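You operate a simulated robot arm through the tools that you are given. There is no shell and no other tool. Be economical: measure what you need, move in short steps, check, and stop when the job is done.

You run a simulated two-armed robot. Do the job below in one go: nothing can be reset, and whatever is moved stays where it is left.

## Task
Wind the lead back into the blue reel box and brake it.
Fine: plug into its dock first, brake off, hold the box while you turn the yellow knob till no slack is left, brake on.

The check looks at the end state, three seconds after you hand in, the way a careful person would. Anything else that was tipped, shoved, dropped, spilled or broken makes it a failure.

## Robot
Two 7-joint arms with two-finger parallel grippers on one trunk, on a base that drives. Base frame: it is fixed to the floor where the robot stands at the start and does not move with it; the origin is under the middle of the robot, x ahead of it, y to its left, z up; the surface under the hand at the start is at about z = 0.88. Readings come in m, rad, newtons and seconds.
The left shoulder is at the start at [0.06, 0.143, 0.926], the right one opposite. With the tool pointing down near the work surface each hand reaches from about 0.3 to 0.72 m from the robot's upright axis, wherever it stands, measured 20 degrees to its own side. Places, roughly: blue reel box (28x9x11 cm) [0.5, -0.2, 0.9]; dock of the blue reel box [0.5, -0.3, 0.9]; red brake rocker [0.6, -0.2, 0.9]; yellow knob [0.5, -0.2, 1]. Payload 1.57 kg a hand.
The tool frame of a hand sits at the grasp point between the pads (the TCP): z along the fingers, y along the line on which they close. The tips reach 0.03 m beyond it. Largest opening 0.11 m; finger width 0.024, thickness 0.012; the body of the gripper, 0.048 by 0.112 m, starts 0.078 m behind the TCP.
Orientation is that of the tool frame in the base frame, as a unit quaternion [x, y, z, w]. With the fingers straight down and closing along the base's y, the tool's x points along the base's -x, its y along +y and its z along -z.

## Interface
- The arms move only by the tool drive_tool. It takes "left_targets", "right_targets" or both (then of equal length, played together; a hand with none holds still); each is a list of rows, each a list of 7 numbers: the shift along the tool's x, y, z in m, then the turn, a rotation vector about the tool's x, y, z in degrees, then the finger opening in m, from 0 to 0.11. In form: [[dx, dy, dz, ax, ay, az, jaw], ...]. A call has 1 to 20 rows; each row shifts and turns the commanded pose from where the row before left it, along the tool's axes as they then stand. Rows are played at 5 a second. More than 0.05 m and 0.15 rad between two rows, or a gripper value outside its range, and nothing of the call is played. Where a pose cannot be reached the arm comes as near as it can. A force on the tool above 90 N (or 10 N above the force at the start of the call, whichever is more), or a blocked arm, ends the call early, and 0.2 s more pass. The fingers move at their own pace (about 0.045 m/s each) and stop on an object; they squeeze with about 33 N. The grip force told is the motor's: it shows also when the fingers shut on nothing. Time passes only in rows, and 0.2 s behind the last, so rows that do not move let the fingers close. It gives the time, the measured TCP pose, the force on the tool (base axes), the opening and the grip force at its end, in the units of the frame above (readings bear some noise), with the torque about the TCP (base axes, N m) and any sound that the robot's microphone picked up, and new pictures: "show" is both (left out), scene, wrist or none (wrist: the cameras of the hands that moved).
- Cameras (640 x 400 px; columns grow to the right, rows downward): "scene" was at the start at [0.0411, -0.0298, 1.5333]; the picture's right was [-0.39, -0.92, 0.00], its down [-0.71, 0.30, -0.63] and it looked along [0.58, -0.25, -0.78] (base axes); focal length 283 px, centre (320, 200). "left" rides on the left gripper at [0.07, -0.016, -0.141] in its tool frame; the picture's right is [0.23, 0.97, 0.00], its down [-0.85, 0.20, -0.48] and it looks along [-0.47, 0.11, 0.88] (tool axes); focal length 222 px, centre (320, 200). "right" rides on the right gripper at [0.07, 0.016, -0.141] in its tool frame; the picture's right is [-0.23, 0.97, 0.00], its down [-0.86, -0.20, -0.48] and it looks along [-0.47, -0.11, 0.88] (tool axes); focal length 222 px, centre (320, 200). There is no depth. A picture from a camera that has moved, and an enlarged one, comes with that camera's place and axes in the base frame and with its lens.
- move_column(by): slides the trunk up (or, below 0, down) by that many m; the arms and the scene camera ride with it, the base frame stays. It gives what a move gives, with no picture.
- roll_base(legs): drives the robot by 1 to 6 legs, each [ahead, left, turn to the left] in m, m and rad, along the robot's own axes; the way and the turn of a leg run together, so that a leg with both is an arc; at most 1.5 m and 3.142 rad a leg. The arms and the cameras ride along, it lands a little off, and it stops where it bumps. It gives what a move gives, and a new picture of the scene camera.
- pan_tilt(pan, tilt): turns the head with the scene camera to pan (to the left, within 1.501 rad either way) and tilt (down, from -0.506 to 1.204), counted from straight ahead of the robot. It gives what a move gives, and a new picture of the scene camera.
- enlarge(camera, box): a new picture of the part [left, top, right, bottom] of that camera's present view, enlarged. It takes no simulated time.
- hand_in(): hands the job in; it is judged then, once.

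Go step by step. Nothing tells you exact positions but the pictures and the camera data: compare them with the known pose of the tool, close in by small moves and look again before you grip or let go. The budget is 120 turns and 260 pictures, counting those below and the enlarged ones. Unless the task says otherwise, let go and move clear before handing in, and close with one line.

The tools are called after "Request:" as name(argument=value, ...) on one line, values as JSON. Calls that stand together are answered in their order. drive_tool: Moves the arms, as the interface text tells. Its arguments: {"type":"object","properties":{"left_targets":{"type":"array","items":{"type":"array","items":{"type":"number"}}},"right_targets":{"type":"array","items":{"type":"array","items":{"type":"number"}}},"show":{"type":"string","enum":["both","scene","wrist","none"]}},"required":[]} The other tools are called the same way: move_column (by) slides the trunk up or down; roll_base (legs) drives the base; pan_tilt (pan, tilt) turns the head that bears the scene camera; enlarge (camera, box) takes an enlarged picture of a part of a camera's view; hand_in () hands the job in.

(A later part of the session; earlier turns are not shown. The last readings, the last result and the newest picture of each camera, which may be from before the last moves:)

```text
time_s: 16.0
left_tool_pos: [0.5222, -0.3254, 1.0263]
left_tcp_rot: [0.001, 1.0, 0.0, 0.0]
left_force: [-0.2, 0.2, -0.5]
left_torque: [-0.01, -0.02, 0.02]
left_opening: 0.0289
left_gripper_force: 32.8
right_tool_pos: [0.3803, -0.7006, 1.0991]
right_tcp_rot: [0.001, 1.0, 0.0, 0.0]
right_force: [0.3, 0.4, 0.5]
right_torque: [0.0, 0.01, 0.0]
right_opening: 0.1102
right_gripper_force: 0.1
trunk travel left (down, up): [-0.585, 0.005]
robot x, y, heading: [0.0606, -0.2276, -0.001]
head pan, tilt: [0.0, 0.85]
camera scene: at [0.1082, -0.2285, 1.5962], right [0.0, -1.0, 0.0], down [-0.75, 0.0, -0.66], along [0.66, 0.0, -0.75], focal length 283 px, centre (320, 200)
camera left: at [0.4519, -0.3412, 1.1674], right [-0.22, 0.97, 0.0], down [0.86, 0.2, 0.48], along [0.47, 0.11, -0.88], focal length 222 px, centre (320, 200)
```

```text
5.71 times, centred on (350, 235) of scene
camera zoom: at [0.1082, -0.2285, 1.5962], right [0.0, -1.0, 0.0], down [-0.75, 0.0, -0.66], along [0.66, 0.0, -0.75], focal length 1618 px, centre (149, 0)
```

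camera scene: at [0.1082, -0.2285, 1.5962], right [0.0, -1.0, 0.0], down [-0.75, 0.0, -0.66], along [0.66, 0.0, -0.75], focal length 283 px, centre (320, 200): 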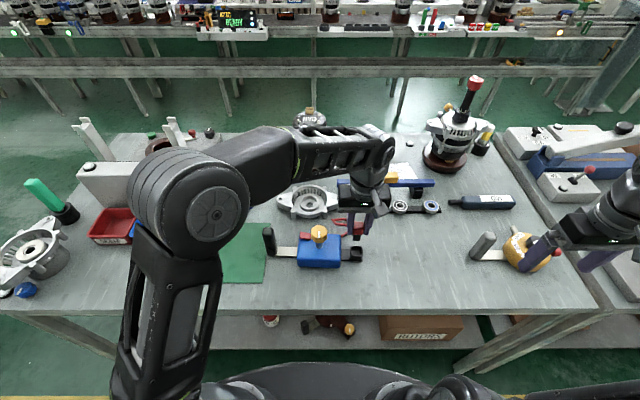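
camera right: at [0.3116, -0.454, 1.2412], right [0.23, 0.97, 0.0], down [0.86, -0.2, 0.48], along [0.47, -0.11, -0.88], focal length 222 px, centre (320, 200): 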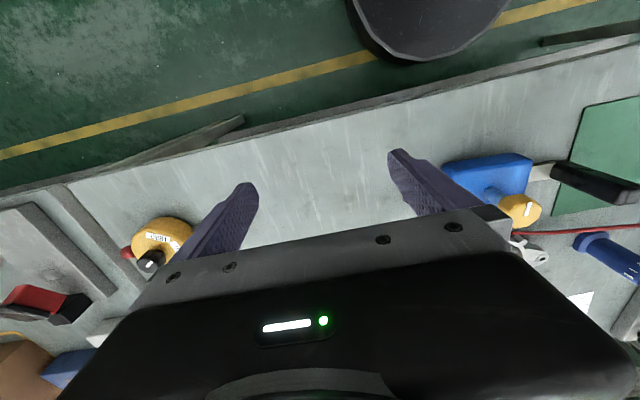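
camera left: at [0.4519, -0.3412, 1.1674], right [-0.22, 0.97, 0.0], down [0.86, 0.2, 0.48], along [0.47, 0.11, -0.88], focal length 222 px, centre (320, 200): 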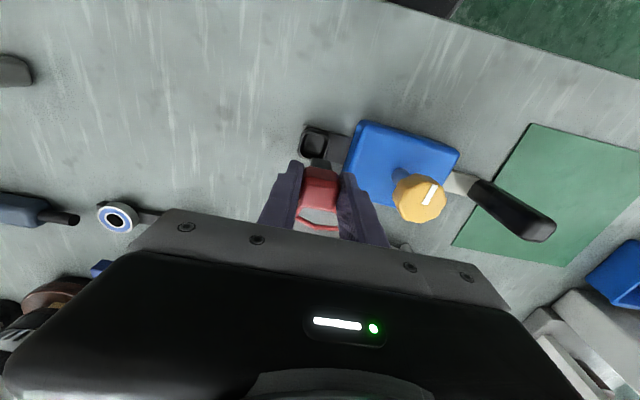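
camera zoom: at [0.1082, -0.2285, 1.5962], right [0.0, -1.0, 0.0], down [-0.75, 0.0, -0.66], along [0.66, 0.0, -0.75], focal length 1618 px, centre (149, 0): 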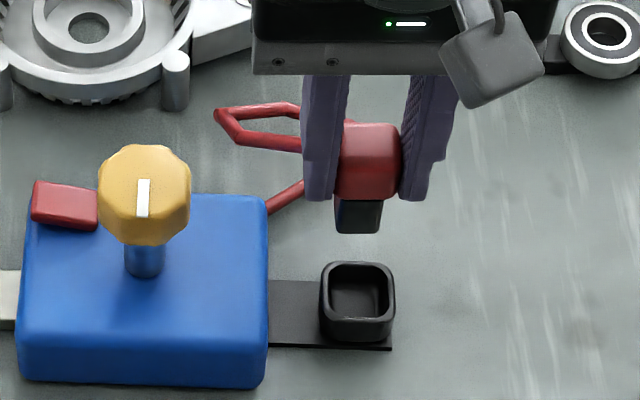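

The dock centre measures about (0.5175, -0.330). I'll adjust by a few millimetres, lower the stem to just above the rim, and check.

Request:
drive_tool(left_targets=[[0.003, -0.005, 0.02, 0, 0, 0, 0.015], [0, 0, 0.012, 0, 0, 0, 0.015], [0, 0, 0, 0, 0, 0, 0.015]])

Request:
enlarge(camera="left", box=[260, 100, 380, 175])

Request:
enlarge(camera="scene", box=[320, 210, 390, 265])

```text
time_s: 16.8
left_tool_pos: [0.5186, -0.3309, 0.9974]
left_tcp_rot: [0.001, 1.0, 0.0, 0.001]
left_force: [0.2, 0.9, -0.4]
left_torque: [0.0, -0.05, -0.02]
left_opening: 0.0288
left_gripper_force: 32.8
right_tool_pos: [0.3813, -0.6991, 1.1002]
right_tcp_rot: [0.001, 1.0, 0.0, 0.0]
right_force: [0.3, 0.0, 0.1]
right_torque: [0.03, 0.01, 0.01]
right_opening: 0.1101
right_gripper_force: 0.1
trunk travel left (down, up): [-0.585, 0.005]
robot x, y, heading: [0.0606, -0.2305, 0.002]
head pan, tilt: [0.0, 0.85]
camera scene: at [0.1083, -0.2289, 1.5962], right [0.0, -1.0, 0.0], down [-0.75, 0.0, -0.66], along [0.66, 0.0, -0.75], focal length 283 px, centre (320, 200)
camera left: at [0.448, -0.3465, 1.1363], right [-0.23, 0.97, 0.0], down [0.86, 0.2, 0.48], along [0.47, 0.11, -0.88], focal length 222 px, centre (320, 200)
```

scene: 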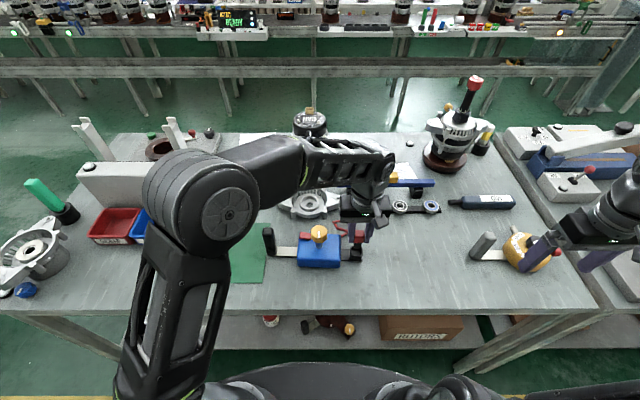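
left: 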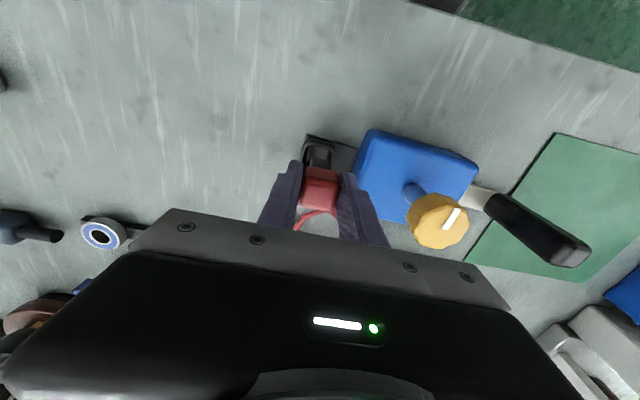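

```text
5.33 times, centred on (320, 138) of left
camera zoom: at [0.448, -0.3465, 1.1363], right [-0.23, 0.97, 0.0], down [0.86, 0.2, 0.48], along [0.47, 0.11, -0.88], focal length 1185 px, centre (320, 533)
```

zoom: 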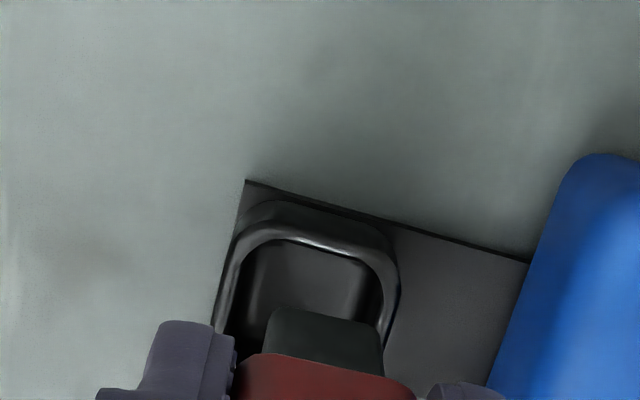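

```text
7.27 times, centred on (355, 238) of scene
camera zoom: at [0.1083, -0.2289, 1.5962], right [0.0, -1.0, 0.0], down [-0.75, 0.0, -0.66], along [0.66, 0.0, -0.75], focal length 2060 px, centre (66, -73)
```

zoom: 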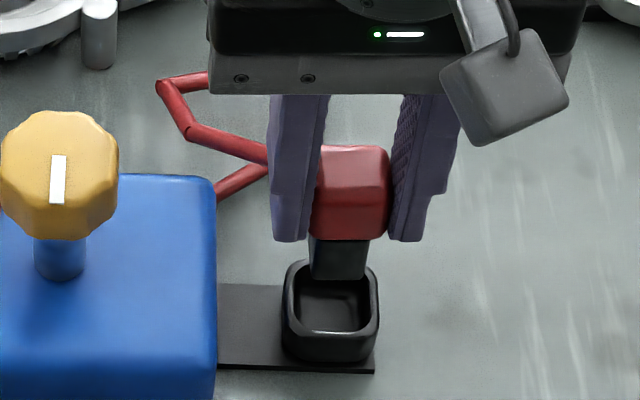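

The stem looks about 6 mm too far in +x. I'll correct that, lower by 1 cm, and recheck.

Request:
drive_tool(left_targets=[[0.006, -0.001, 0, 0, 0, 0, 0.015], [0, 0, 0.009, 0, 0, 0, 0.015], [0, 0, 0, 0, 0, 0, 0.015]], show="none")

Request:
enlarge(camera="left", box=[280, 110, 360, 160])

Request:
enlarge(camera="scene", box=[330, 220, 380, 260])

```text
time_s: 17.6
left_tool_pos: [0.5122, -0.3308, 0.9878]
left_tcp_rot: [0.001, 1.0, 0.0, 0.0]
left_force: [0.1, 0.3, -0.8]
left_torque: [-0.01, -0.01, -0.02]
left_opening: 0.0291
left_gripper_force: 33.1
right_tool_pos: [0.3808, -0.7009, 1.0989]
right_tcp_rot: [0.001, 1.0, 0.0, 0.0]
right_force: [0.2, 0.6, -0.4]
right_torque: [0.01, 0.01, 0.0]
right_opening: 0.1102
right_gripper_force: 0.0
trunk travel left (down, up): [-0.585, 0.005]
robot x, y, heading: [0.0587, -0.2253, -0.002]
head pan, tilt: [0.0, 0.85]
```

```text
8.00 times, centred on (320, 135) of left
camera zoom: at [0.4422, -0.3474, 1.1277], right [-0.23, 0.97, 0.0], down [0.85, 0.2, 0.48], along [0.47, 0.11, -0.88], focal length 1777 px, centre (320, 720)
```

zoom: 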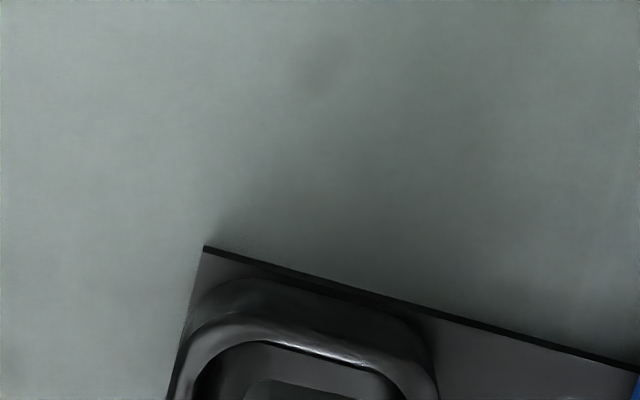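

```text
10.00 times, centred on (355, 240) of scene
camera zoom: at [0.1081, -0.2288, 1.5962], right [0.0, -1.0, 0.0], down [-0.75, 0.0, -0.66], along [0.66, 0.0, -0.75], focal length 2832 px, centre (-30, -200)
```

zoom: 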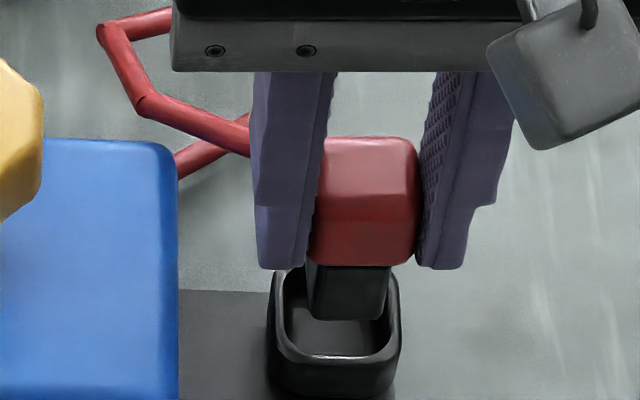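

Re-deriving with the rim nearer z ≈ 0.90, the cup centre sits around x = 0.525, so the previous x was nearly right. I'll shift back +5 mm, lower 1.5 cm, and look again.

Request:
drive_tool(left_targets=[[-0.005, 0, 0, 0, 0, 0, 0.015], [0, 0, 0.014, 0, 0, 0, 0.015], [0, 0, 0, 0, 0, 0, 0.015]], show="none")

Request:
enlarge(camera="left", box=[280, 130, 360, 180])

Request:
enlarge(camera="scene", box=[330, 225, 380, 265])

```text
time_s: 18.4
left_tool_pos: [0.5187, -0.3307, 0.9733]
left_tcp_rot: [0.001, 1.0, 0.0, 0.001]
left_force: [0.0, 0.0, -0.1]
left_torque: [0.02, 0.03, -0.02]
left_opening: 0.0287
left_gripper_force: 33.2
right_tool_pos: [0.3817, -0.6994, 1.0999]
right_tcp_rot: [0.001, 1.0, 0.0, 0.0]
right_force: [0.2, 0.5, -0.7]
right_torque: [0.0, -0.03, -0.03]
right_opening: 0.1102
right_gripper_force: 0.0
trunk travel left (down, up): [-0.585, 0.005]
robot x, y, heading: [0.0577, -0.227, -0.002]
head pan, tilt: [0.0, 0.85]
```

```text
8.00 times, centred on (320, 155) of left
camera zoom: at [0.4486, -0.3467, 1.1133], right [-0.22, 0.97, 0.0], down [0.86, 0.2, 0.48], along [0.47, 0.11, -0.88], focal length 1777 px, centre (320, 560)
```

zoom: 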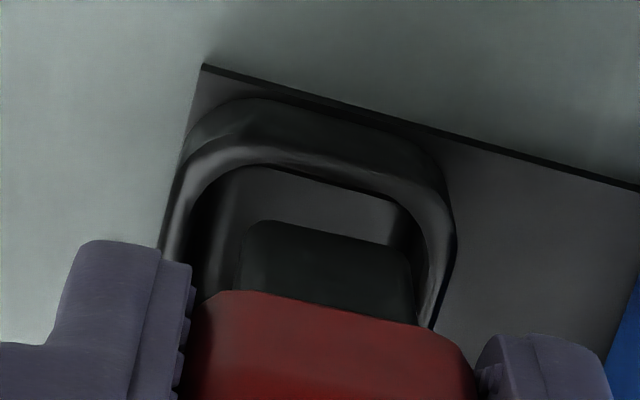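

```text
10.00 times, centred on (355, 245) of scene
camera zoom: at [0.1082, -0.2288, 1.5962], right [0.0, -1.0, 0.0], down [-0.75, 0.0, -0.66], along [0.66, 0.0, -0.75], focal length 2832 px, centre (-30, -250)
```

zoom: 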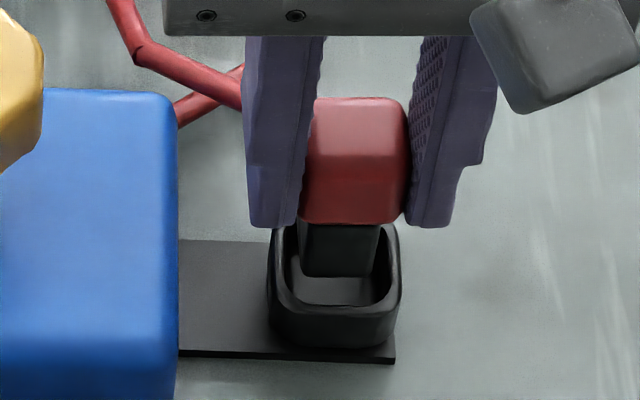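

Stem and cup are aligned within about 1–2 mm, with no contact so far. I'll lower further in small steps, watching the force.

Request:
drive_tool(left_targets=[[0, -0.0005, 0.006, 0, 0, 0, 0.015], [0, 0, 0.006, 0, 0, 0, 0.015], [0, 0, 0.004, 0, 0, 0, 0.015], [0, 0, 0, 0, 0, 0, 0.015]], show="none")

Request:
enlarge(camera="left", box=[280, 130, 360, 180])

Request:
enlarge(camera="scene", box=[330, 225, 380, 265])

```text
time_s: 19.4
left_tool_pos: [0.5171, -0.3331, 0.9566]
left_tcp_rot: [0.001, 1.0, 0.0, -0.001]
left_force: [-1.4, 0.1, -0.1]
left_torque: [0.0, 0.03, 0.02]
left_opening: 0.029
left_gripper_force: 32.7
right_tool_pos: [0.3813, -0.7004, 1.1]
right_tcp_rot: [0.001, 1.0, 0.0, 0.0]
right_force: [-0.2, 1.0, 0.1]
right_torque: [0.01, 0.03, -0.02]
right_opening: 0.1099
right_gripper_force: 0.1
trunk travel left (down, up): [-0.585, 0.005]
robot x, y, heading: [0.061, -0.228, -0.005]
head pan, tilt: [0.0, 0.85]
```

```text
8.00 times, centred on (320, 155) of left
camera zoom: at [0.4481, -0.3494, 1.0978], right [-0.23, 0.97, 0.0], down [0.86, 0.2, 0.48], along [0.47, 0.11, -0.88], focal length 1777 px, centre (320, 560)
```

zoom: 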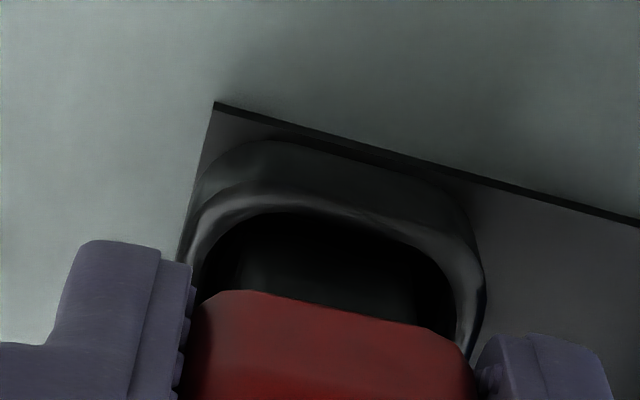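

```text
10.00 times, centred on (355, 245) of scene
camera zoom: at [0.1083, -0.2289, 1.5962], right [0.0, -1.0, 0.0], down [-0.75, 0.0, -0.66], along [0.66, 0.0, -0.75], focal length 2832 px, centre (-30, -250)
```

zoom: 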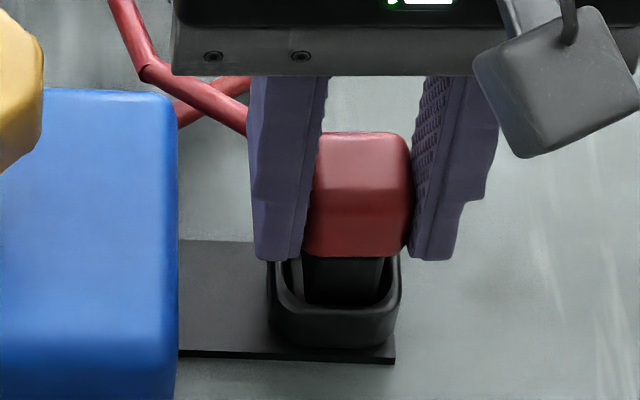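

The stem is entering the cup with no force. I'll keep lowering until contact.

Request:
drive_tool(left_targets=[[0, 0.001, 0.003, 0, 0, 0, 0.015], [0, 0, 0.003, 0, 0, 0, 0.015], [0, 0, 0.003, 0, 0, 0, 0.015], [0, 0, 0.003, 0, 0, 0, 0.015], [0, 0, 0, 0, 0, 0, 0.015]], show="none")

Request:
enlarge(camera="left", box=[280, 130, 360, 180])

Request:
enlarge(camera="scene", box=[330, 225, 380, 265])

```text
time_s: 20.6
left_tool_pos: [0.5169, -0.332, 0.9476]
left_tcp_rot: [0.001, 1.0, -0.001, 0.002]
left_force: [0.8, 1.1, 12.3]
left_torque: [0.1, -0.05, 0.01]
left_opening: 0.0289
left_gripper_force: 33.1
right_tool_pos: [0.3812, -0.7001, 1.1001]
right_tcp_rot: [0.0, 1.0, 0.0, 0.0]
right_force: [-0.3, 1.4, -0.8]
right_torque: [0.02, 0.0, 0.01]
right_opening: 0.1101
right_gripper_force: 0.0
trunk travel left (down, up): [-0.585, 0.005]
robot x, y, heading: [0.0574, -0.2273, -0.0]
head pan, tilt: [0.0, 0.85]
```

```text
8.00 times, centred on (320, 155) of left
camera zoom: at [0.4467, -0.3486, 1.0876], right [-0.23, 0.97, 0.0], down [0.85, 0.2, 0.48], along [0.47, 0.11, -0.88], focal length 1777 px, centre (320, 560)
```

zoom: 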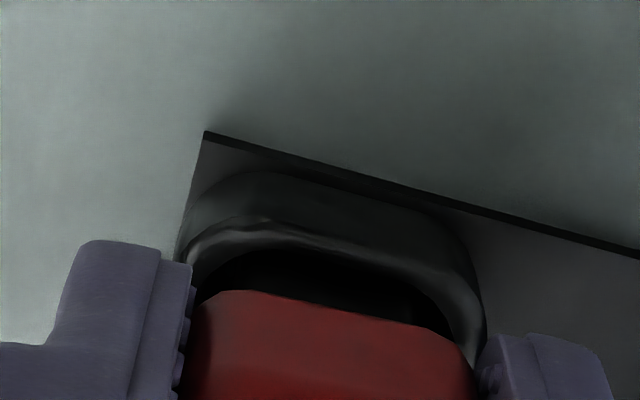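

```text
10.00 times, centred on (355, 245) of scene
camera zoom: at [0.1074, -0.2285, 1.5964], right [0.0, -1.0, 0.0], down [-0.75, 0.0, -0.66], along [0.66, 0.0, -0.75], focal length 2832 px, centre (-30, -250)
```

zoom: 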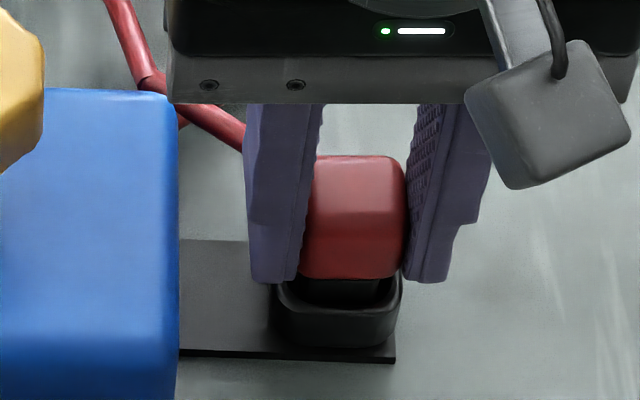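

Contact at 12 N: it is either at the cup floor or at a snug fit. I'll press a little more to see whether it seats deeper.

Request:
drive_tool(left_targets=[[0, 0, 0.003, 0, 0, 0, 0.015], [0, 0, 0.003, 0, 0, 0, 0.015], [0, 0, 0, 0, 0, 0, 0.015]], show="none")

Request:
enlarge(camera="scene", box=[330, 225, 380, 265])

```text
time_s: 21.4
left_tool_pos: [0.5143, -0.3295, 0.9388]
left_tcp_rot: [0.001, 1.0, 0.001, -0.002]
left_force: [-0.1, 0.5, -0.3]
left_torque: [-0.01, -0.03, -0.02]
left_opening: 0.0298
left_gripper_force: 23.0
right_tool_pos: [0.3812, -0.7004, 1.0989]
right_tcp_rot: [0.002, 1.0, 0.0, 0.001]
right_force: [0.0, -0.1, -0.7]
right_torque: [0.0, -0.04, 0.01]
right_opening: 0.1099
right_gripper_force: 0.0
trunk travel left (down, up): [-0.585, 0.005]
robot x, y, heading: [0.0554, -0.2298, -0.006]
head pan, tilt: [0.0, 0.85]
```

```text
10.00 times, centred on (355, 245) of scene
camera zoom: at [0.1077, -0.2288, 1.5957], right [0.0, -1.0, 0.0], down [-0.75, 0.0, -0.66], along [0.66, 0.0, -0.75], focal length 2832 px, centre (-30, -250)
```

zoom: 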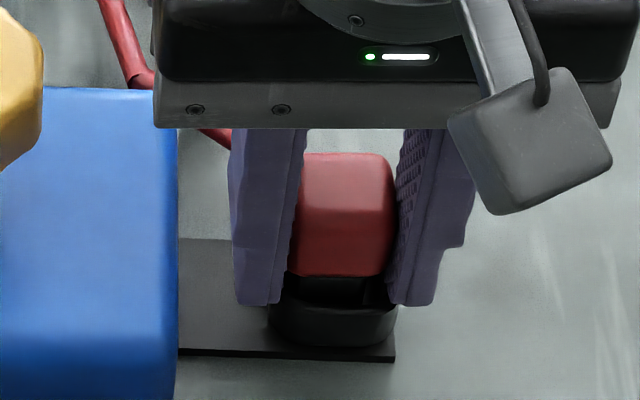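

The fingers slid down the cap, while the cap itself stayed put, so the stem seems to be on the cup floor. I'll open, lift clear, and inspect.

Request:
drive_tool(left_targets=[[0, 0, 0, 0, 0, 0, 0.05], [0, 0, 0, 0, 0, 0, 0.05], [0, 0, -0.04, 0, 0, 0, 0.05], [0, 0, -0.04, 0, 0, 0, 0.05], [0, 0, -0.03, 0, 0, 0, 0.05], [0, 0, 0, 0, 0, 0, 0.05]], show="none")

Request:
enlarge(camera="scene", box=[320, 210, 390, 265])

Request:
enlarge(camera="left", box=[240, 90, 400, 190])

```text
time_s: 22.8
left_tool_pos: [0.5171, -0.3312, 1.0485]
left_tcp_rot: [0.001, 1.0, -0.001, 0.0]
left_force: [-0.9, 0.8, 0.9]
left_torque: [0.01, 0.03, -0.04]
left_opening: 0.0499
left_gripper_force: 0.1
right_tool_pos: [0.3803, -0.6997, 1.0993]
right_tcp_rot: [0.001, 1.0, 0.0, 0.0]
right_force: [0.1, 0.0, 0.3]
right_torque: [-0.02, 0.01, 0.0]
right_opening: 0.1101
right_gripper_force: 0.0
trunk travel left (down, up): [-0.585, 0.005]
robot x, y, heading: [0.0587, -0.2272, -0.002]
head pan, tilt: [0.0, 0.85]
```

```text
7.27 times, centred on (355, 238) of scene
camera zoom: at [0.1086, -0.229, 1.5962], right [0.0, -1.0, 0.0], down [-0.75, 0.0, -0.66], along [0.66, 0.0, -0.75], focal length 2060 px, centre (66, -73)
```

zoom: 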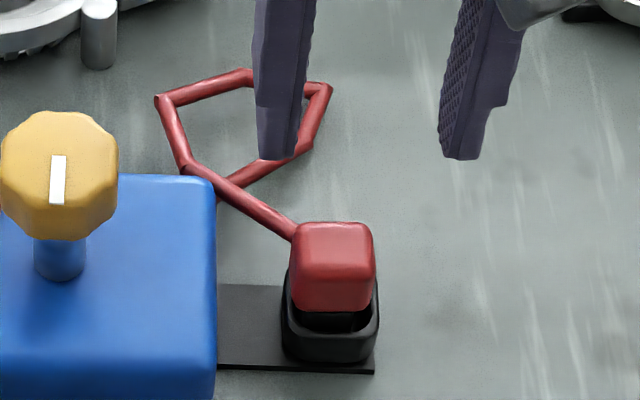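

```text
4.00 times, centred on (320, 140) of left
camera zoom: at [0.4475, -0.3484, 1.188], right [-0.22, 0.97, 0.0], down [0.86, 0.2, 0.48], along [0.47, 0.11, -0.88], focal length 888 px, centre (320, 440)
```

zoom: 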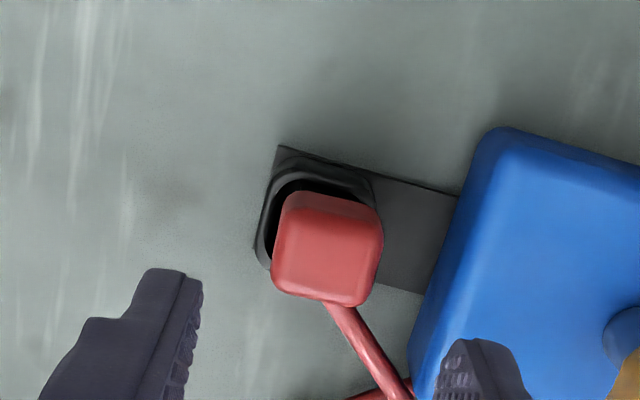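

The plug stands upright in the dock cup. As a check I'll press down on its cap with closed fingers, to be sure it is fully seated and to hear any click.

Request:
drive_tool(left_targets=[[-0.003, 0, 0, 0, 0, 0, 0.0], [0, 0, 0.02, 0, 0, 0, 0.0], [0, 0, 0.03, 0, 0, 0, 0.0], [0, 0, 0.01, 0, 0, 0, 0.0], [0, 0, 0.005, 0, 0, 0, 0.0], [0, 0, 0.005, 0, 0, 0, 0.0], [0, 0, 0.005, 0, 0, 0, 0.0], [0, 0, 0.005, 0, 0, 0, 0.0], [0, 0, 0.005, 0, 0, 0, 0.0]], show="none")

Request:
enlarge(camera="scene", box=[320, 210, 390, 265])

```text
time_s: 24.8
left_tool_pos: [0.5185, -0.3327, 0.9772]
left_tcp_rot: [0.001, 1.0, -0.006, 0.009]
left_force: [-6.0, 6.8, 82.7]
left_torque: [0.38, 0.68, -0.02]
left_opening: 0.0
left_gripper_force: 21.0
right_tool_pos: [0.376, -0.6975, 1.1026]
right_tcp_rot: [0.0, 1.0, -0.001, 0.002]
right_force: [1.0, 0.1, -0.2]
right_torque: [0.02, 0.01, 0.03]
right_opening: 0.1097
right_gripper_force: 0.0
trunk travel left (down, up): [-0.585, 0.005]
robot x, y, heading: [0.0602, -0.2227, -0.001]
head pan, tilt: [0.0, 0.85]
```

```text
7.27 times, centred on (355, 238) of scene
camera zoom: at [0.1009, -0.2262, 1.5978], right [0.0, -1.0, 0.0], down [-0.75, 0.0, -0.66], along [0.66, 0.0, -0.75], focal length 2060 px, centre (66, -73)
```

zoom: 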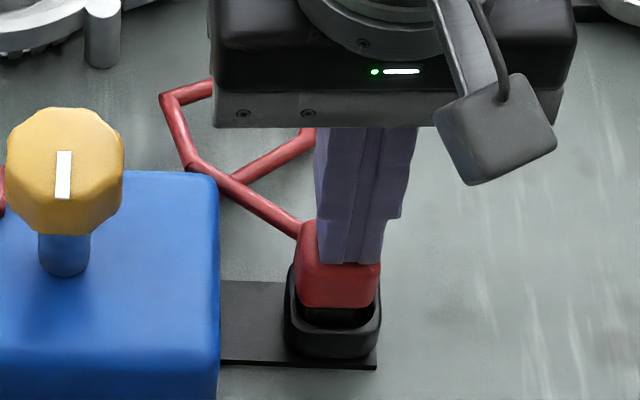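

The plug is firmly bottomed and sits upright. I'll lift off, move the left hand toward the handle side, and look closely at the rocker.

Request:
drive_tool(left_targets=[[0, 0, -0.03, 0, 0, 0, 0.0], [0, 0, -0.04, 0, 0, 0, 0.0], [0, 0, -0.04, 0, 0, 0, 0.0], [0, 0.04, 0, 0, 0, 0, 0.0], [0, 0.045, 0, 0, 0, 0, 0.0], [0, 0.045, 0, 0, 0, 0, 0.0], [0, 0, 0, 0, 0, 0, 0.0]])

Request:
enlarge(camera="left", box=[200, 60, 440, 210])

Request:
enlarge(camera="scene", box=[260, 210, 380, 285])

```text
time_s: 26.4
left_tool_pos: [0.5192, -0.2034, 1.0731]
left_tcp_rot: [0.002, 1.0, 0.0, 0.0]
left_force: [0.4, -0.5, 0.0]
left_torque: [0.0, 0.02, 0.01]
left_opening: 0.0
left_gripper_force: 21.0
right_tool_pos: [0.382, -0.7006, 1.1003]
right_tcp_rot: [0.002, 1.0, 0.001, 0.0]
right_force: [-0.2, 0.2, 0.4]
right_torque: [0.02, 0.02, 0.0]
right_opening: 0.1104
right_gripper_force: 0.1
trunk travel left (down, up): [-0.585, 0.005]
robot x, y, heading: [0.0611, -0.2289, -0.006]
head pan, tilt: [0.0, 0.85]
camera scene: at [0.1085, -0.23, 1.5962], right [0.0, -1.0, 0.0], down [-0.75, 0.0, -0.66], along [0.66, 0.0, -0.75], focal length 283 px, centre (320, 200)
camera left: at [0.4494, -0.2186, 1.2125], right [-0.22, 0.97, 0.0], down [0.86, 0.2, 0.48], along [0.47, 0.11, -0.88], focal length 222 px, centre (320, 200)
```

scene: 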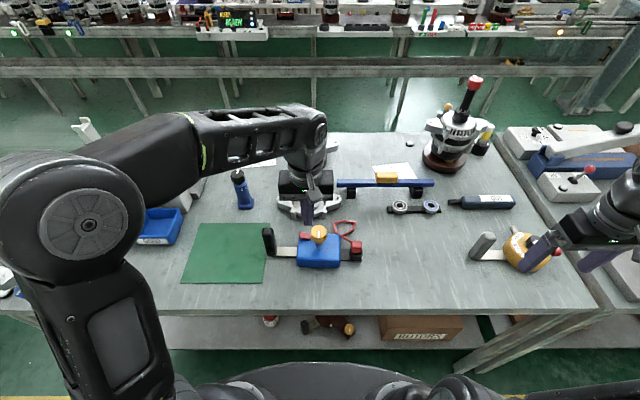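
left: 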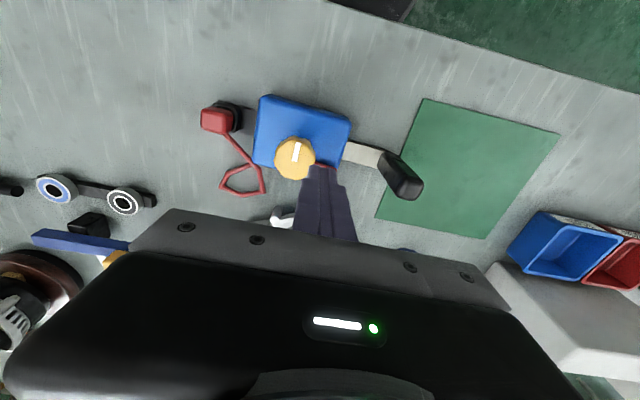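

```text
2.67 times, centred on (320, 135) of left
camera zoom: at [0.4494, -0.2186, 1.2125], right [-0.22, 0.97, 0.0], down [0.86, 0.2, 0.48], along [0.47, 0.11, -0.88], focal length 592 px, centre (320, 373)
```

zoom: 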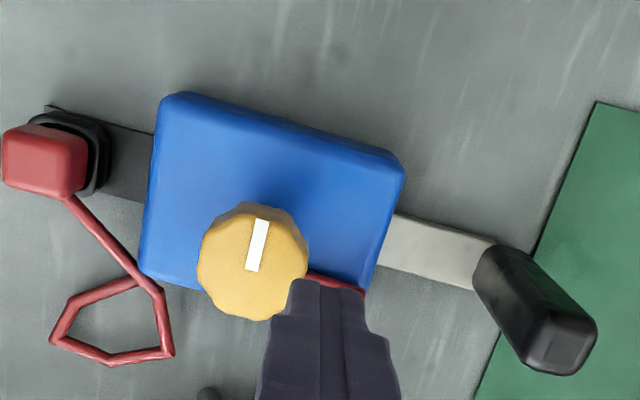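

```text
5.33 times, centred on (320, 248) of scene
camera zoom: at [0.1085, -0.23, 1.5962], right [0.0, -1.0, 0.0], down [-0.75, 0.0, -0.66], along [0.66, 0.0, -0.75], focal length 1511 px, centre (320, -53)
```

zoom: 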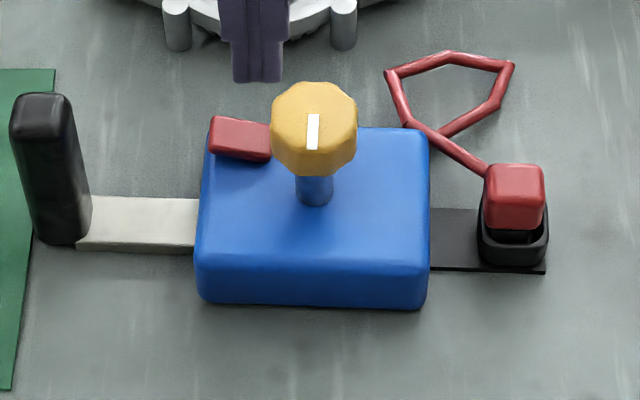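

The lead is now a short slack loop. The rocker seems tilted with its right (−y, knob) end down and left end up. I'll move the left hand aside for a clear close-up.

Request:
drive_tool(left_targets=[[-0.03, 0.03, -0.01, 0, 0, 0, 0.0], [-0.03, 0.03, -0.01, 0, 0, 0, 0.0], [0, 0.02, 0, 0, 0, 0, 0], [0, 0, 0, 0, 0, 0, 0.0]], show="none")

Request:
enlarge(camera="left", box=[160, 60, 400, 210])

Request:
enlarge(camera="scene", box=[290, 222, 330, 247])

```text
time_s: 27.4
left_tool_pos: [0.5809, -0.1213, 1.0965]
left_tcp_rot: [0.001, 1.0, 0.001, 0.0]
left_force: [-1.0, -0.1, 0.3]
left_torque: [0.01, 0.0, -0.02]
left_opening: 0.0
left_gripper_force: 21.3
right_tool_pos: [0.3819, -0.6996, 1.0999]
right_tcp_rot: [0.002, 1.0, 0.0, 0.0]
right_force: [-0.6, 0.2, -1.1]
right_torque: [-0.03, 0.02, -0.01]
right_opening: 0.11
right_gripper_force: 0.1
trunk travel left (down, up): [-0.585, 0.005]
robot x, y, heading: [0.0573, -0.2263, -0.008]
head pan, tilt: [0.0, 0.85]
```

```text
2.67 times, centred on (280, 135) of left
camera zoom: at [0.5114, -0.1378, 1.2351], right [-0.22, 0.97, 0.0], down [0.86, 0.2, 0.48], along [0.47, 0.11, -0.88], focal length 592 px, centre (427, 373)
```

zoom: 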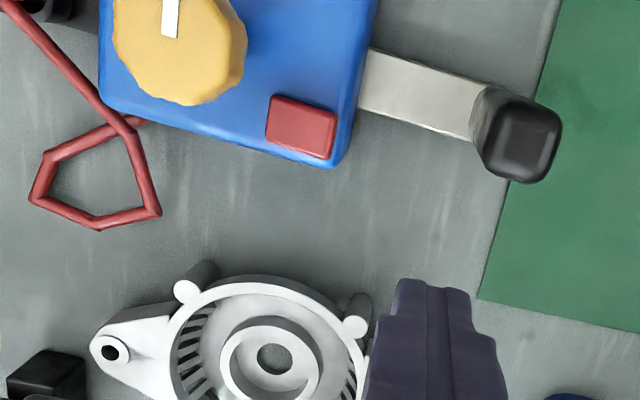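

```text
16.00 times, centred on (310, 234) of scene
camera zoom: at [0.1085, -0.2292, 1.5962], right [0.0, -1.0, 0.0], down [-0.75, 0.0, -0.66], along [0.66, 0.0, -0.75], focal length 4532 px, centre (480, -352)
```

zoom: 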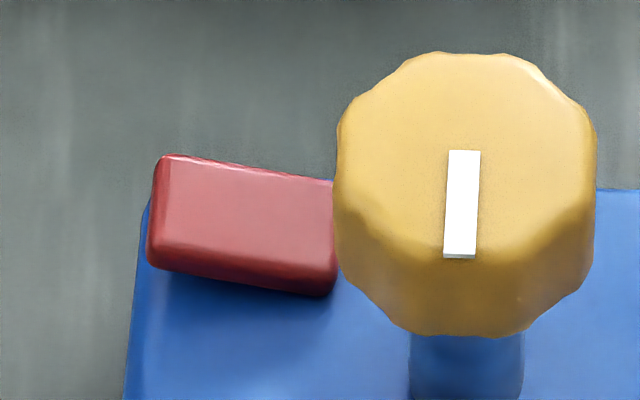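

The rocker's knob-side end is down (taken as brake on), its left end at about (0.547, -0.176). I'll press the left end with closed fingers to switch the brake off.

Request:
drive_tool(left_targets=[[0.017, -0.026, 0.0, 0, 0, 0, 0.0], [0.017, -0.026, 0.03, 0, 0, 0, 0.0], [0, 0, 0.04, 0, 0, 0, 0.0], [0, 0, 0.01, 0, 0, 0, 0.0], [0, 0, 0, 0, 0, 0, 0.0]], show="scene")

Request:
enlarge(camera="left", box=[220, 60, 460, 210])

Request:
enlarge(camera="scene", box=[280, 215, 340, 255])

```text
time_s: 28.6
left_tool_pos: [0.5459, -0.1739, 1.0171]
left_tcp_rot: [0.001, 1.0, 0.0, 0.0]
left_force: [0.3, -0.3, -0.1]
left_torque: [-0.03, -0.03, 0.0]
left_opening: 0.0
left_gripper_force: 21.6
right_tool_pos: [0.3816, -0.7006, 1.0981]
right_tcp_rot: [0.0, 1.0, -0.001, 0.0]
right_force: [0.7, 0.4, -0.3]
right_torque: [0.0, 0.02, 0.01]
right_opening: 0.11
right_gripper_force: 0.1
trunk travel left (down, up): [-0.585, 0.005]
robot x, y, heading: [0.0599, -0.2273, -0.005]
head pan, tilt: [0.0, 0.85]
camera scene: at [0.1084, -0.2288, 1.5962], right [0.0, -1.0, 0.0], down [-0.75, 0.0, -0.66], along [0.66, 0.0, -0.75], focal length 283 px, centre (320, 200)
```

scene: 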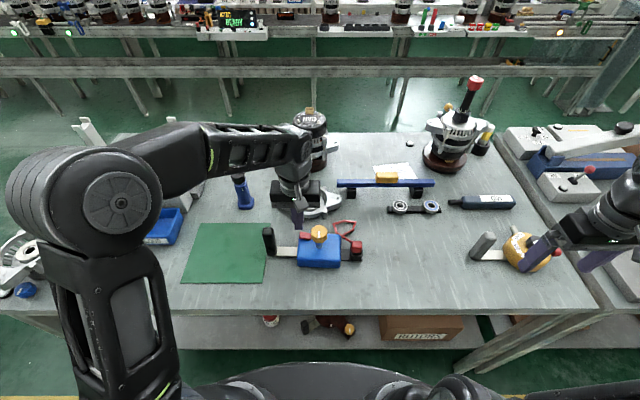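

```text
2.67 times, centred on (340, 135) of left
camera zoom: at [0.4762, -0.1906, 1.1562], right [-0.23, 0.97, 0.0], down [0.86, 0.2, 0.48], along [0.47, 0.11, -0.88], focal length 592 px, centre (267, 373)
```

zoom: 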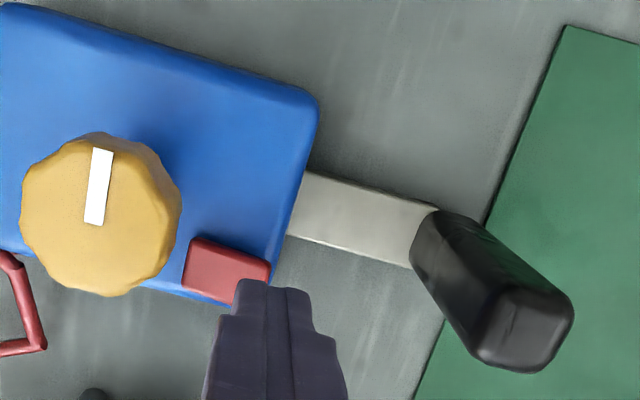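

```text
10.00 times, centred on (310, 235) of scene
camera zoom: at [0.1084, -0.2288, 1.5962], right [0.0, -1.0, 0.0], down [-0.75, 0.0, -0.66], along [0.66, 0.0, -0.75], focal length 2832 px, centre (420, -150)
```

zoom: 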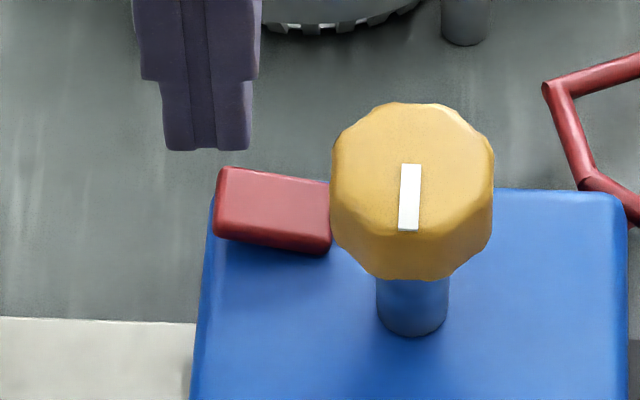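

The tip is aligned with the left end of the rocker. I'll press down in small steps until it flips.

Request:
drive_tool(left_targets=[[-0.003, -0.002, 0.02, 0, 0, 0, 0.0], [0, 0, 0.005, 0, 0, 0, 0.0], [0, 0, 0.004, 0, 0, 0, 0.0], [0, 0, 0.004, 0, 0, 0, 0.0], [0, 0, 0.004, 0, 0, 0, 0.0], [0, 0, 0.003, 0, 0, 0, 0.0], [0, 0, 0, 0, 0, 0, 0.0]], show="none")

Request:
enlarge(camera="scene", box=[280, 215, 340, 255])

```text
time_s: 30.2
left_tool_pos: [0.5484, -0.1756, 0.9761]
left_tcp_rot: [0.001, 1.0, 0.0, 0.001]
left_force: [0.4, -0.8, 0.4]
left_torque: [0.02, 0.02, 0.01]
left_opening: 0.0
left_gripper_force: 21.2
right_tool_pos: [0.3809, -0.7004, 1.1006]
right_tcp_rot: [0.0, 1.0, 0.0, 0.0]
right_force: [-0.7, 0.3, -0.7]
right_torque: [-0.01, 0.01, 0.02]
right_opening: 0.11
right_gripper_force: 0.2
trunk travel left (down, up): [-0.585, 0.005]
robot x, y, heading: [0.0582, -0.2301, -0.004]
head pan, tilt: [0.0, 0.85]
```

```text
10.00 times, centred on (310, 235) of scene
camera zoom: at [0.1083, -0.2289, 1.5962], right [0.0, -1.0, 0.0], down [-0.75, 0.0, -0.66], along [0.66, 0.0, -0.75], focal length 2832 px, centre (420, -150)
```

zoom: 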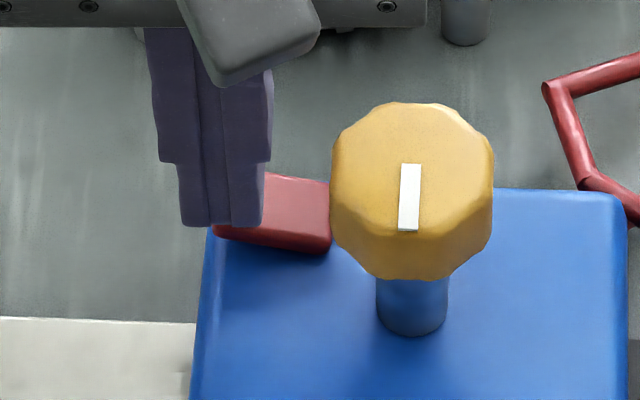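

No contact yet. Continuing down in small steps.

Request:
drive_tool(left_targets=[[0, 0, 0.004, 0, 0, 0, 0.0], [0, 0, 0.003, 0, 0, 0, 0.0], [0, 0, 0.003, 0, 0, 0, 0.0], [0, 0, 0.003, 0, 0, 0, 0.0], [0, 0, 0, 0, 0, 0, 0.0]], show="none")

Request:
enlarge(camera="scene", box=[280, 215, 340, 255])

```text
time_s: 31.4
left_tool_pos: [0.5507, -0.177, 0.9652]
left_tcp_rot: [0.001, 1.0, -0.001, 0.003]
left_force: [0.1, 8.4, 25.1]
left_torque: [-0.01, 0.06, -0.04]
left_opening: 0.0002
left_gripper_force: 21.3
right_tool_pos: [0.3799, -0.6996, 1.1012]
right_tcp_rot: [0.001, 1.0, 0.0, 0.001]
right_force: [0.2, -0.3, -1.0]
right_torque: [0.0, -0.05, 0.01]
right_opening: 0.11
right_gripper_force: 0.0
trunk travel left (down, up): [-0.585, 0.005]
robot x, y, heading: [0.0577, -0.2312, 0.004]
head pan, tilt: [0.0, 0.85]
```

```text
10.00 times, centred on (310, 235) of scene
camera zoom: at [0.1062, -0.2278, 1.5966], right [0.0, -1.0, 0.0], down [-0.75, 0.0, -0.66], along [0.66, 0.0, -0.75], focal length 2832 px, centre (420, -150)
```

zoom: 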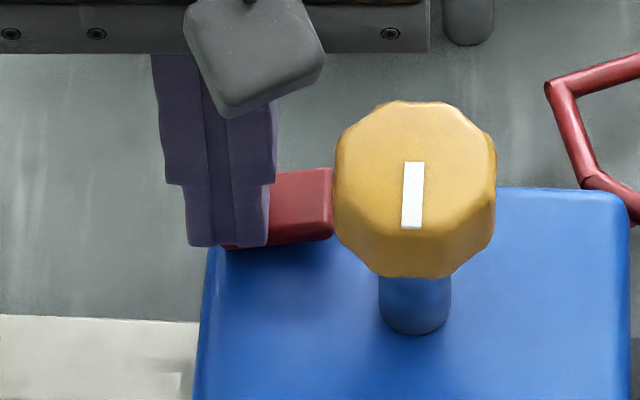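

The rocker flipped: its right end is now up. I'll lift off and verify it stays there.

Request:
drive_tool(left_targets=[[0, 0, -0.03, 0, 0, 0, 0.0], [0, 0.01, -0.04, 0, 0, 0, 0.0], [0, 0.04, -0.03, 0, 0, 0, 0.05], [0, 0.04, 0, 0, 0, 0, 0.1], [0, 0, 0, 0, 0, 0, 0.11]], show="wrist")

Request:
enlarge(camera="scene", box=[255, 205, 375, 285])

```text
time_s: 32.6
left_tool_pos: [0.5497, -0.088, 1.0626]
left_tcp_rot: [0.002, 1.0, 0.0, -0.001]
left_force: [0.2, -0.2, -0.3]
left_torque: [0.0, 0.02, 0.01]
left_opening: 0.064
left_gripper_force: 0.0
right_tool_pos: [0.3814, -0.7, 1.0993]
right_tcp_rot: [0.001, 1.0, 0.0, 0.0]
right_force: [0.3, -0.2, 0.1]
right_torque: [-0.01, 0.01, 0.03]
right_opening: 0.11
right_gripper_force: 0.1
trunk travel left (down, up): [-0.585, 0.005]
robot x, y, heading: [0.0621, -0.2297, -0.004]
head pan, tilt: [0.0, 0.85]
camera left: at [0.48, -0.1043, 1.2032], right [-0.22, 0.97, 0.0], down [0.86, 0.2, 0.48], along [0.47, 0.11, -0.88], focal length 222 px, centre (320, 200)
```

left: 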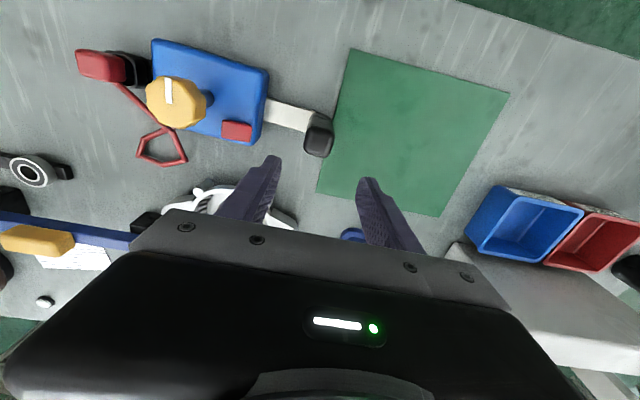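

```text
5.00 times, centred on (315, 245) of scene
camera zoom: at [0.1082, -0.2293, 1.5962], right [0.0, -1.0, 0.0], down [-0.75, 0.0, -0.66], along [0.66, 0.0, -0.75], focal length 1416 px, centre (345, -25)
```

zoom: 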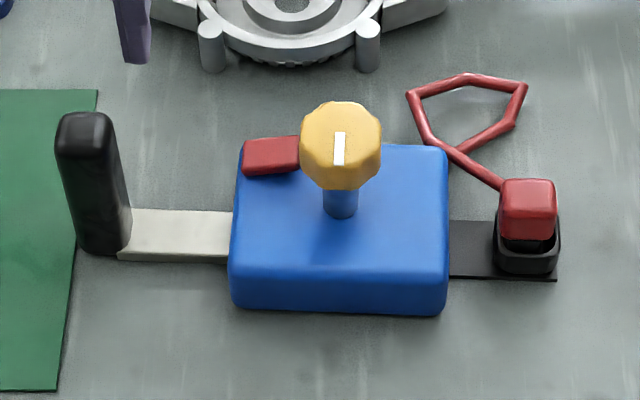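

The rocker stays flipped with the box unmoved. Next, to hold the box: I'll turn the left hand 90° so it closes along x (keeping clear of the knob hand), over the black handle at about (0.53, -0.094).

Request:
drive_tool(left_targets=[[0, 0, -0.03, 0, 0, 8.2, 0.09], [0, 0, 0, 0, 0, 8.2, 0.09], [0, 0, 0, 0, 0, 8.2, 0.09], [0, 0, 0, 0, 0, 8.2, 0.09], [0, 0, 0, 0, 0, 8.2, 0.09], [0, 0, 0, 0, 0, 8.2, 0.09], [0, 0, 0, 0, 0, 8.2, 0.09], [0, 0, 0, 0, 0, 8.2, 0.09], [0, 0, 0, 0, 0, 8.2, 0.09], [0, 0, 0, 0, 0, 8.2, 0.09], [0, 0, 0, 0, 0, 8.0, 0.09], [0, 0, 0, 0, 0, 0, 0.09]])

```text
time_s: 35.2
left_tool_pos: [0.5496, -0.0855, 1.0935]
left_tcp_rot: [0.709, 0.705, 0.0, 0.0]
left_force: [0.0, -0.3, -0.7]
left_torque: [0.01, 0.03, 0.01]
left_opening: 0.0901
left_gripper_force: 0.0
right_tool_pos: [0.3808, -0.7011, 1.0996]
right_tcp_rot: [0.001, 1.0, 0.0, 0.0]
right_force: [-0.3, -0.3, 0.2]
right_torque: [0.01, -0.01, 0.0]
right_opening: 0.1101
right_gripper_force: 0.1
trunk travel left (down, up): [-0.585, 0.005]
robot x, y, heading: [0.0613, -0.2295, -0.002]
head pan, tilt: [0.0, 0.85]
camera scene: at [0.1083, -0.2288, 1.5962], right [0.0, -1.0, 0.0], down [-0.75, 0.0, -0.66], along [0.66, 0.0, -0.75], focal length 283 px, centre (320, 200)
camera left: at [0.5336, -0.0157, 1.2334], right [0.97, 0.22, 0.0], down [0.2, -0.86, 0.48], along [0.11, -0.47, -0.88], focal length 222 px, centre (320, 200)
```

scene: 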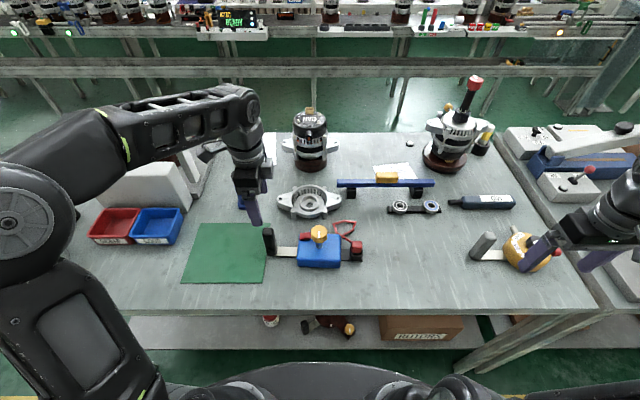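
left: 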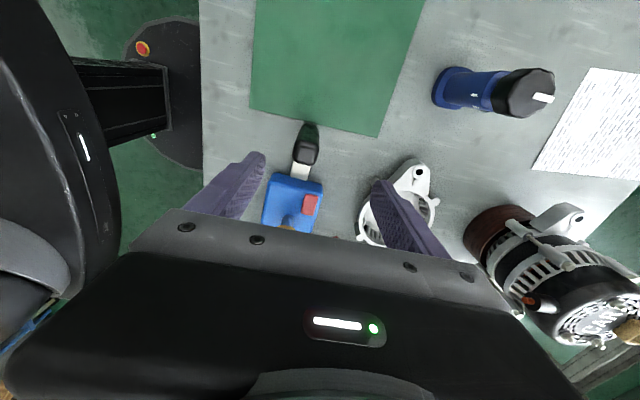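

Rotation worked. The handle top centre is at about (0.533, -0.09). I'll centre the hand over it and step down.

Request:
drive_tool(left_targets=[[-0.005, -0.0165, 0.03, 0, 0, 0, 0.09], [0, 0, 0.03, 0, 0, 0, 0.09], [0, 0, 0, 0, 0, 0, 0.09]], show="none")

Request:
enlarge(camera="left", box=[220, 80, 420, 230])

Request:
enlarge(camera="scene", box=[220, 190, 340, 270])

```text
time_s: 36.0
left_tool_pos: [0.531, -0.0896, 1.0328]
left_tcp_rot: [0.708, 0.706, 0.0, 0.001]
left_force: [-0.8, 0.0, 0.3]
left_torque: [-0.02, -0.01, 0.0]
left_opening: 0.09
left_gripper_force: 0.0
right_tool_pos: [0.3814, -0.7013, 1.0991]
right_tcp_rot: [0.001, 1.0, 0.0, 0.0]
right_force: [0.2, -0.1, -0.3]
right_torque: [0.03, 0.01, 0.0]
right_opening: 0.1099
right_gripper_force: 0.0
trunk travel left (down, up): [-0.585, 0.005]
robot x, y, heading: [0.0597, -0.2318, -0.011]
head pan, tilt: [0.0, 0.85]
```

```text
2.67 times, centred on (320, 155) of left
camera zoom: at [0.5156, -0.0195, 1.1739], right [0.97, 0.22, 0.0], down [0.2, -0.86, 0.48], along [0.11, -0.47, -0.88], focal length 592 px, centre (320, 320)
```

zoom: 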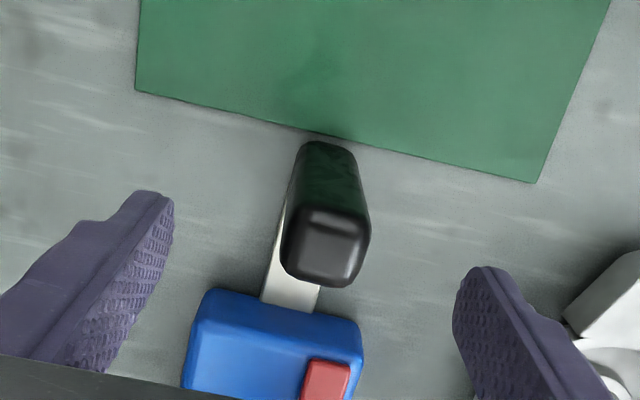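

```text
5.00 times, centred on (280, 230) of scene
camera zoom: at [0.1078, -0.2289, 1.5962], right [0.0, -1.0, 0.0], down [-0.75, 0.0, -0.66], along [0.66, 0.0, -0.75], focal length 1416 px, centre (520, 50)
```

zoom: 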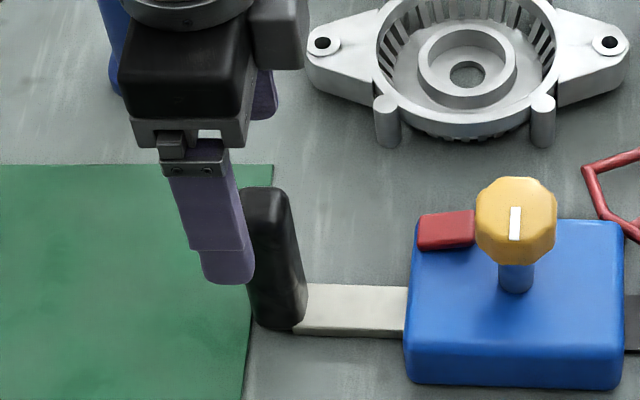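

The handle lies between the fingers. I'll shift slightly to -y, descend, and close on it.

Request:
drive_tool(left_targets=[[-0.004, 0.002, 0.02, 0, 0, 0, 0.09], [0, 0, 0.03, 0, 0, 0, 0.09], [0, 0, 0.025, 0, 0, 0, 0.09], [0, 0, 0, 0, 0, 0, 0.07], [0, 0, 0, 0, 0, 0, 0.06], [0, 0, 0, 0, 0, 0, 0.05]], show="none")

Request:
enlarge(camera="left", box=[220, 80, 420, 230])

Request:
enlarge(camera="scene", box=[220, 190, 340, 270])

```text
time_s: 37.4
left_tool_pos: [0.5347, -0.0943, 0.9598]
left_tcp_rot: [0.708, 0.706, 0.0, 0.0]
left_force: [0.6, -0.5, -0.2]
left_torque: [0.01, 0.01, -0.02]
left_opening: 0.05
left_gripper_force: 0.0
right_tool_pos: [0.3809, -0.7011, 1.1]
right_tcp_rot: [0.001, 1.0, 0.0, 0.0]
right_force: [-0.1, 0.6, -0.9]
right_torque: [0.0, -0.01, 0.04]
right_opening: 0.1101
right_gripper_force: 0.2
trunk travel left (down, up): [-0.585, 0.005]
robot x, y, heading: [0.0616, -0.23, -0.003]
head pan, tilt: [0.0, 0.85]
```

```text
2.67 times, centred on (320, 155) of left
camera zoom: at [0.519, -0.0246, 1.0988], right [0.97, 0.22, 0.0], down [0.2, -0.86, 0.48], along [0.11, -0.47, -0.88], focal length 592 px, centre (320, 320)
```

zoom: 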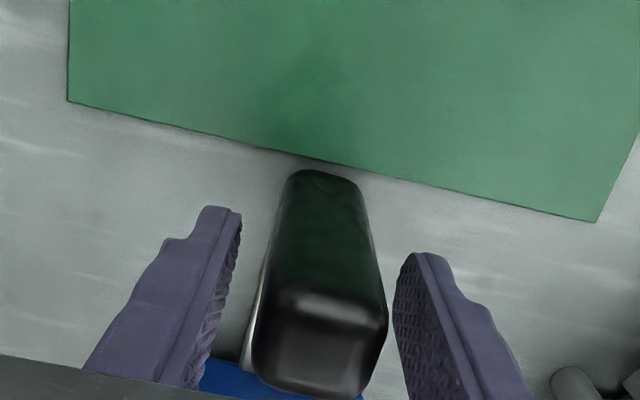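

```text
5.00 times, centred on (280, 230) of scene
camera zoom: at [0.1082, -0.2288, 1.5962], right [0.0, -1.0, 0.0], down [-0.75, 0.0, -0.66], along [0.66, 0.0, -0.75], focal length 1416 px, centre (520, 50)
```

zoom: 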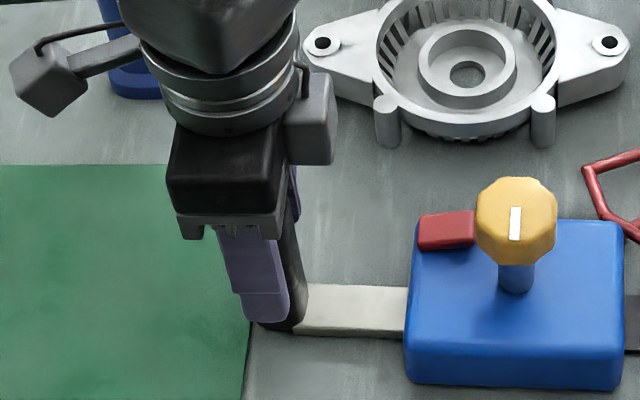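

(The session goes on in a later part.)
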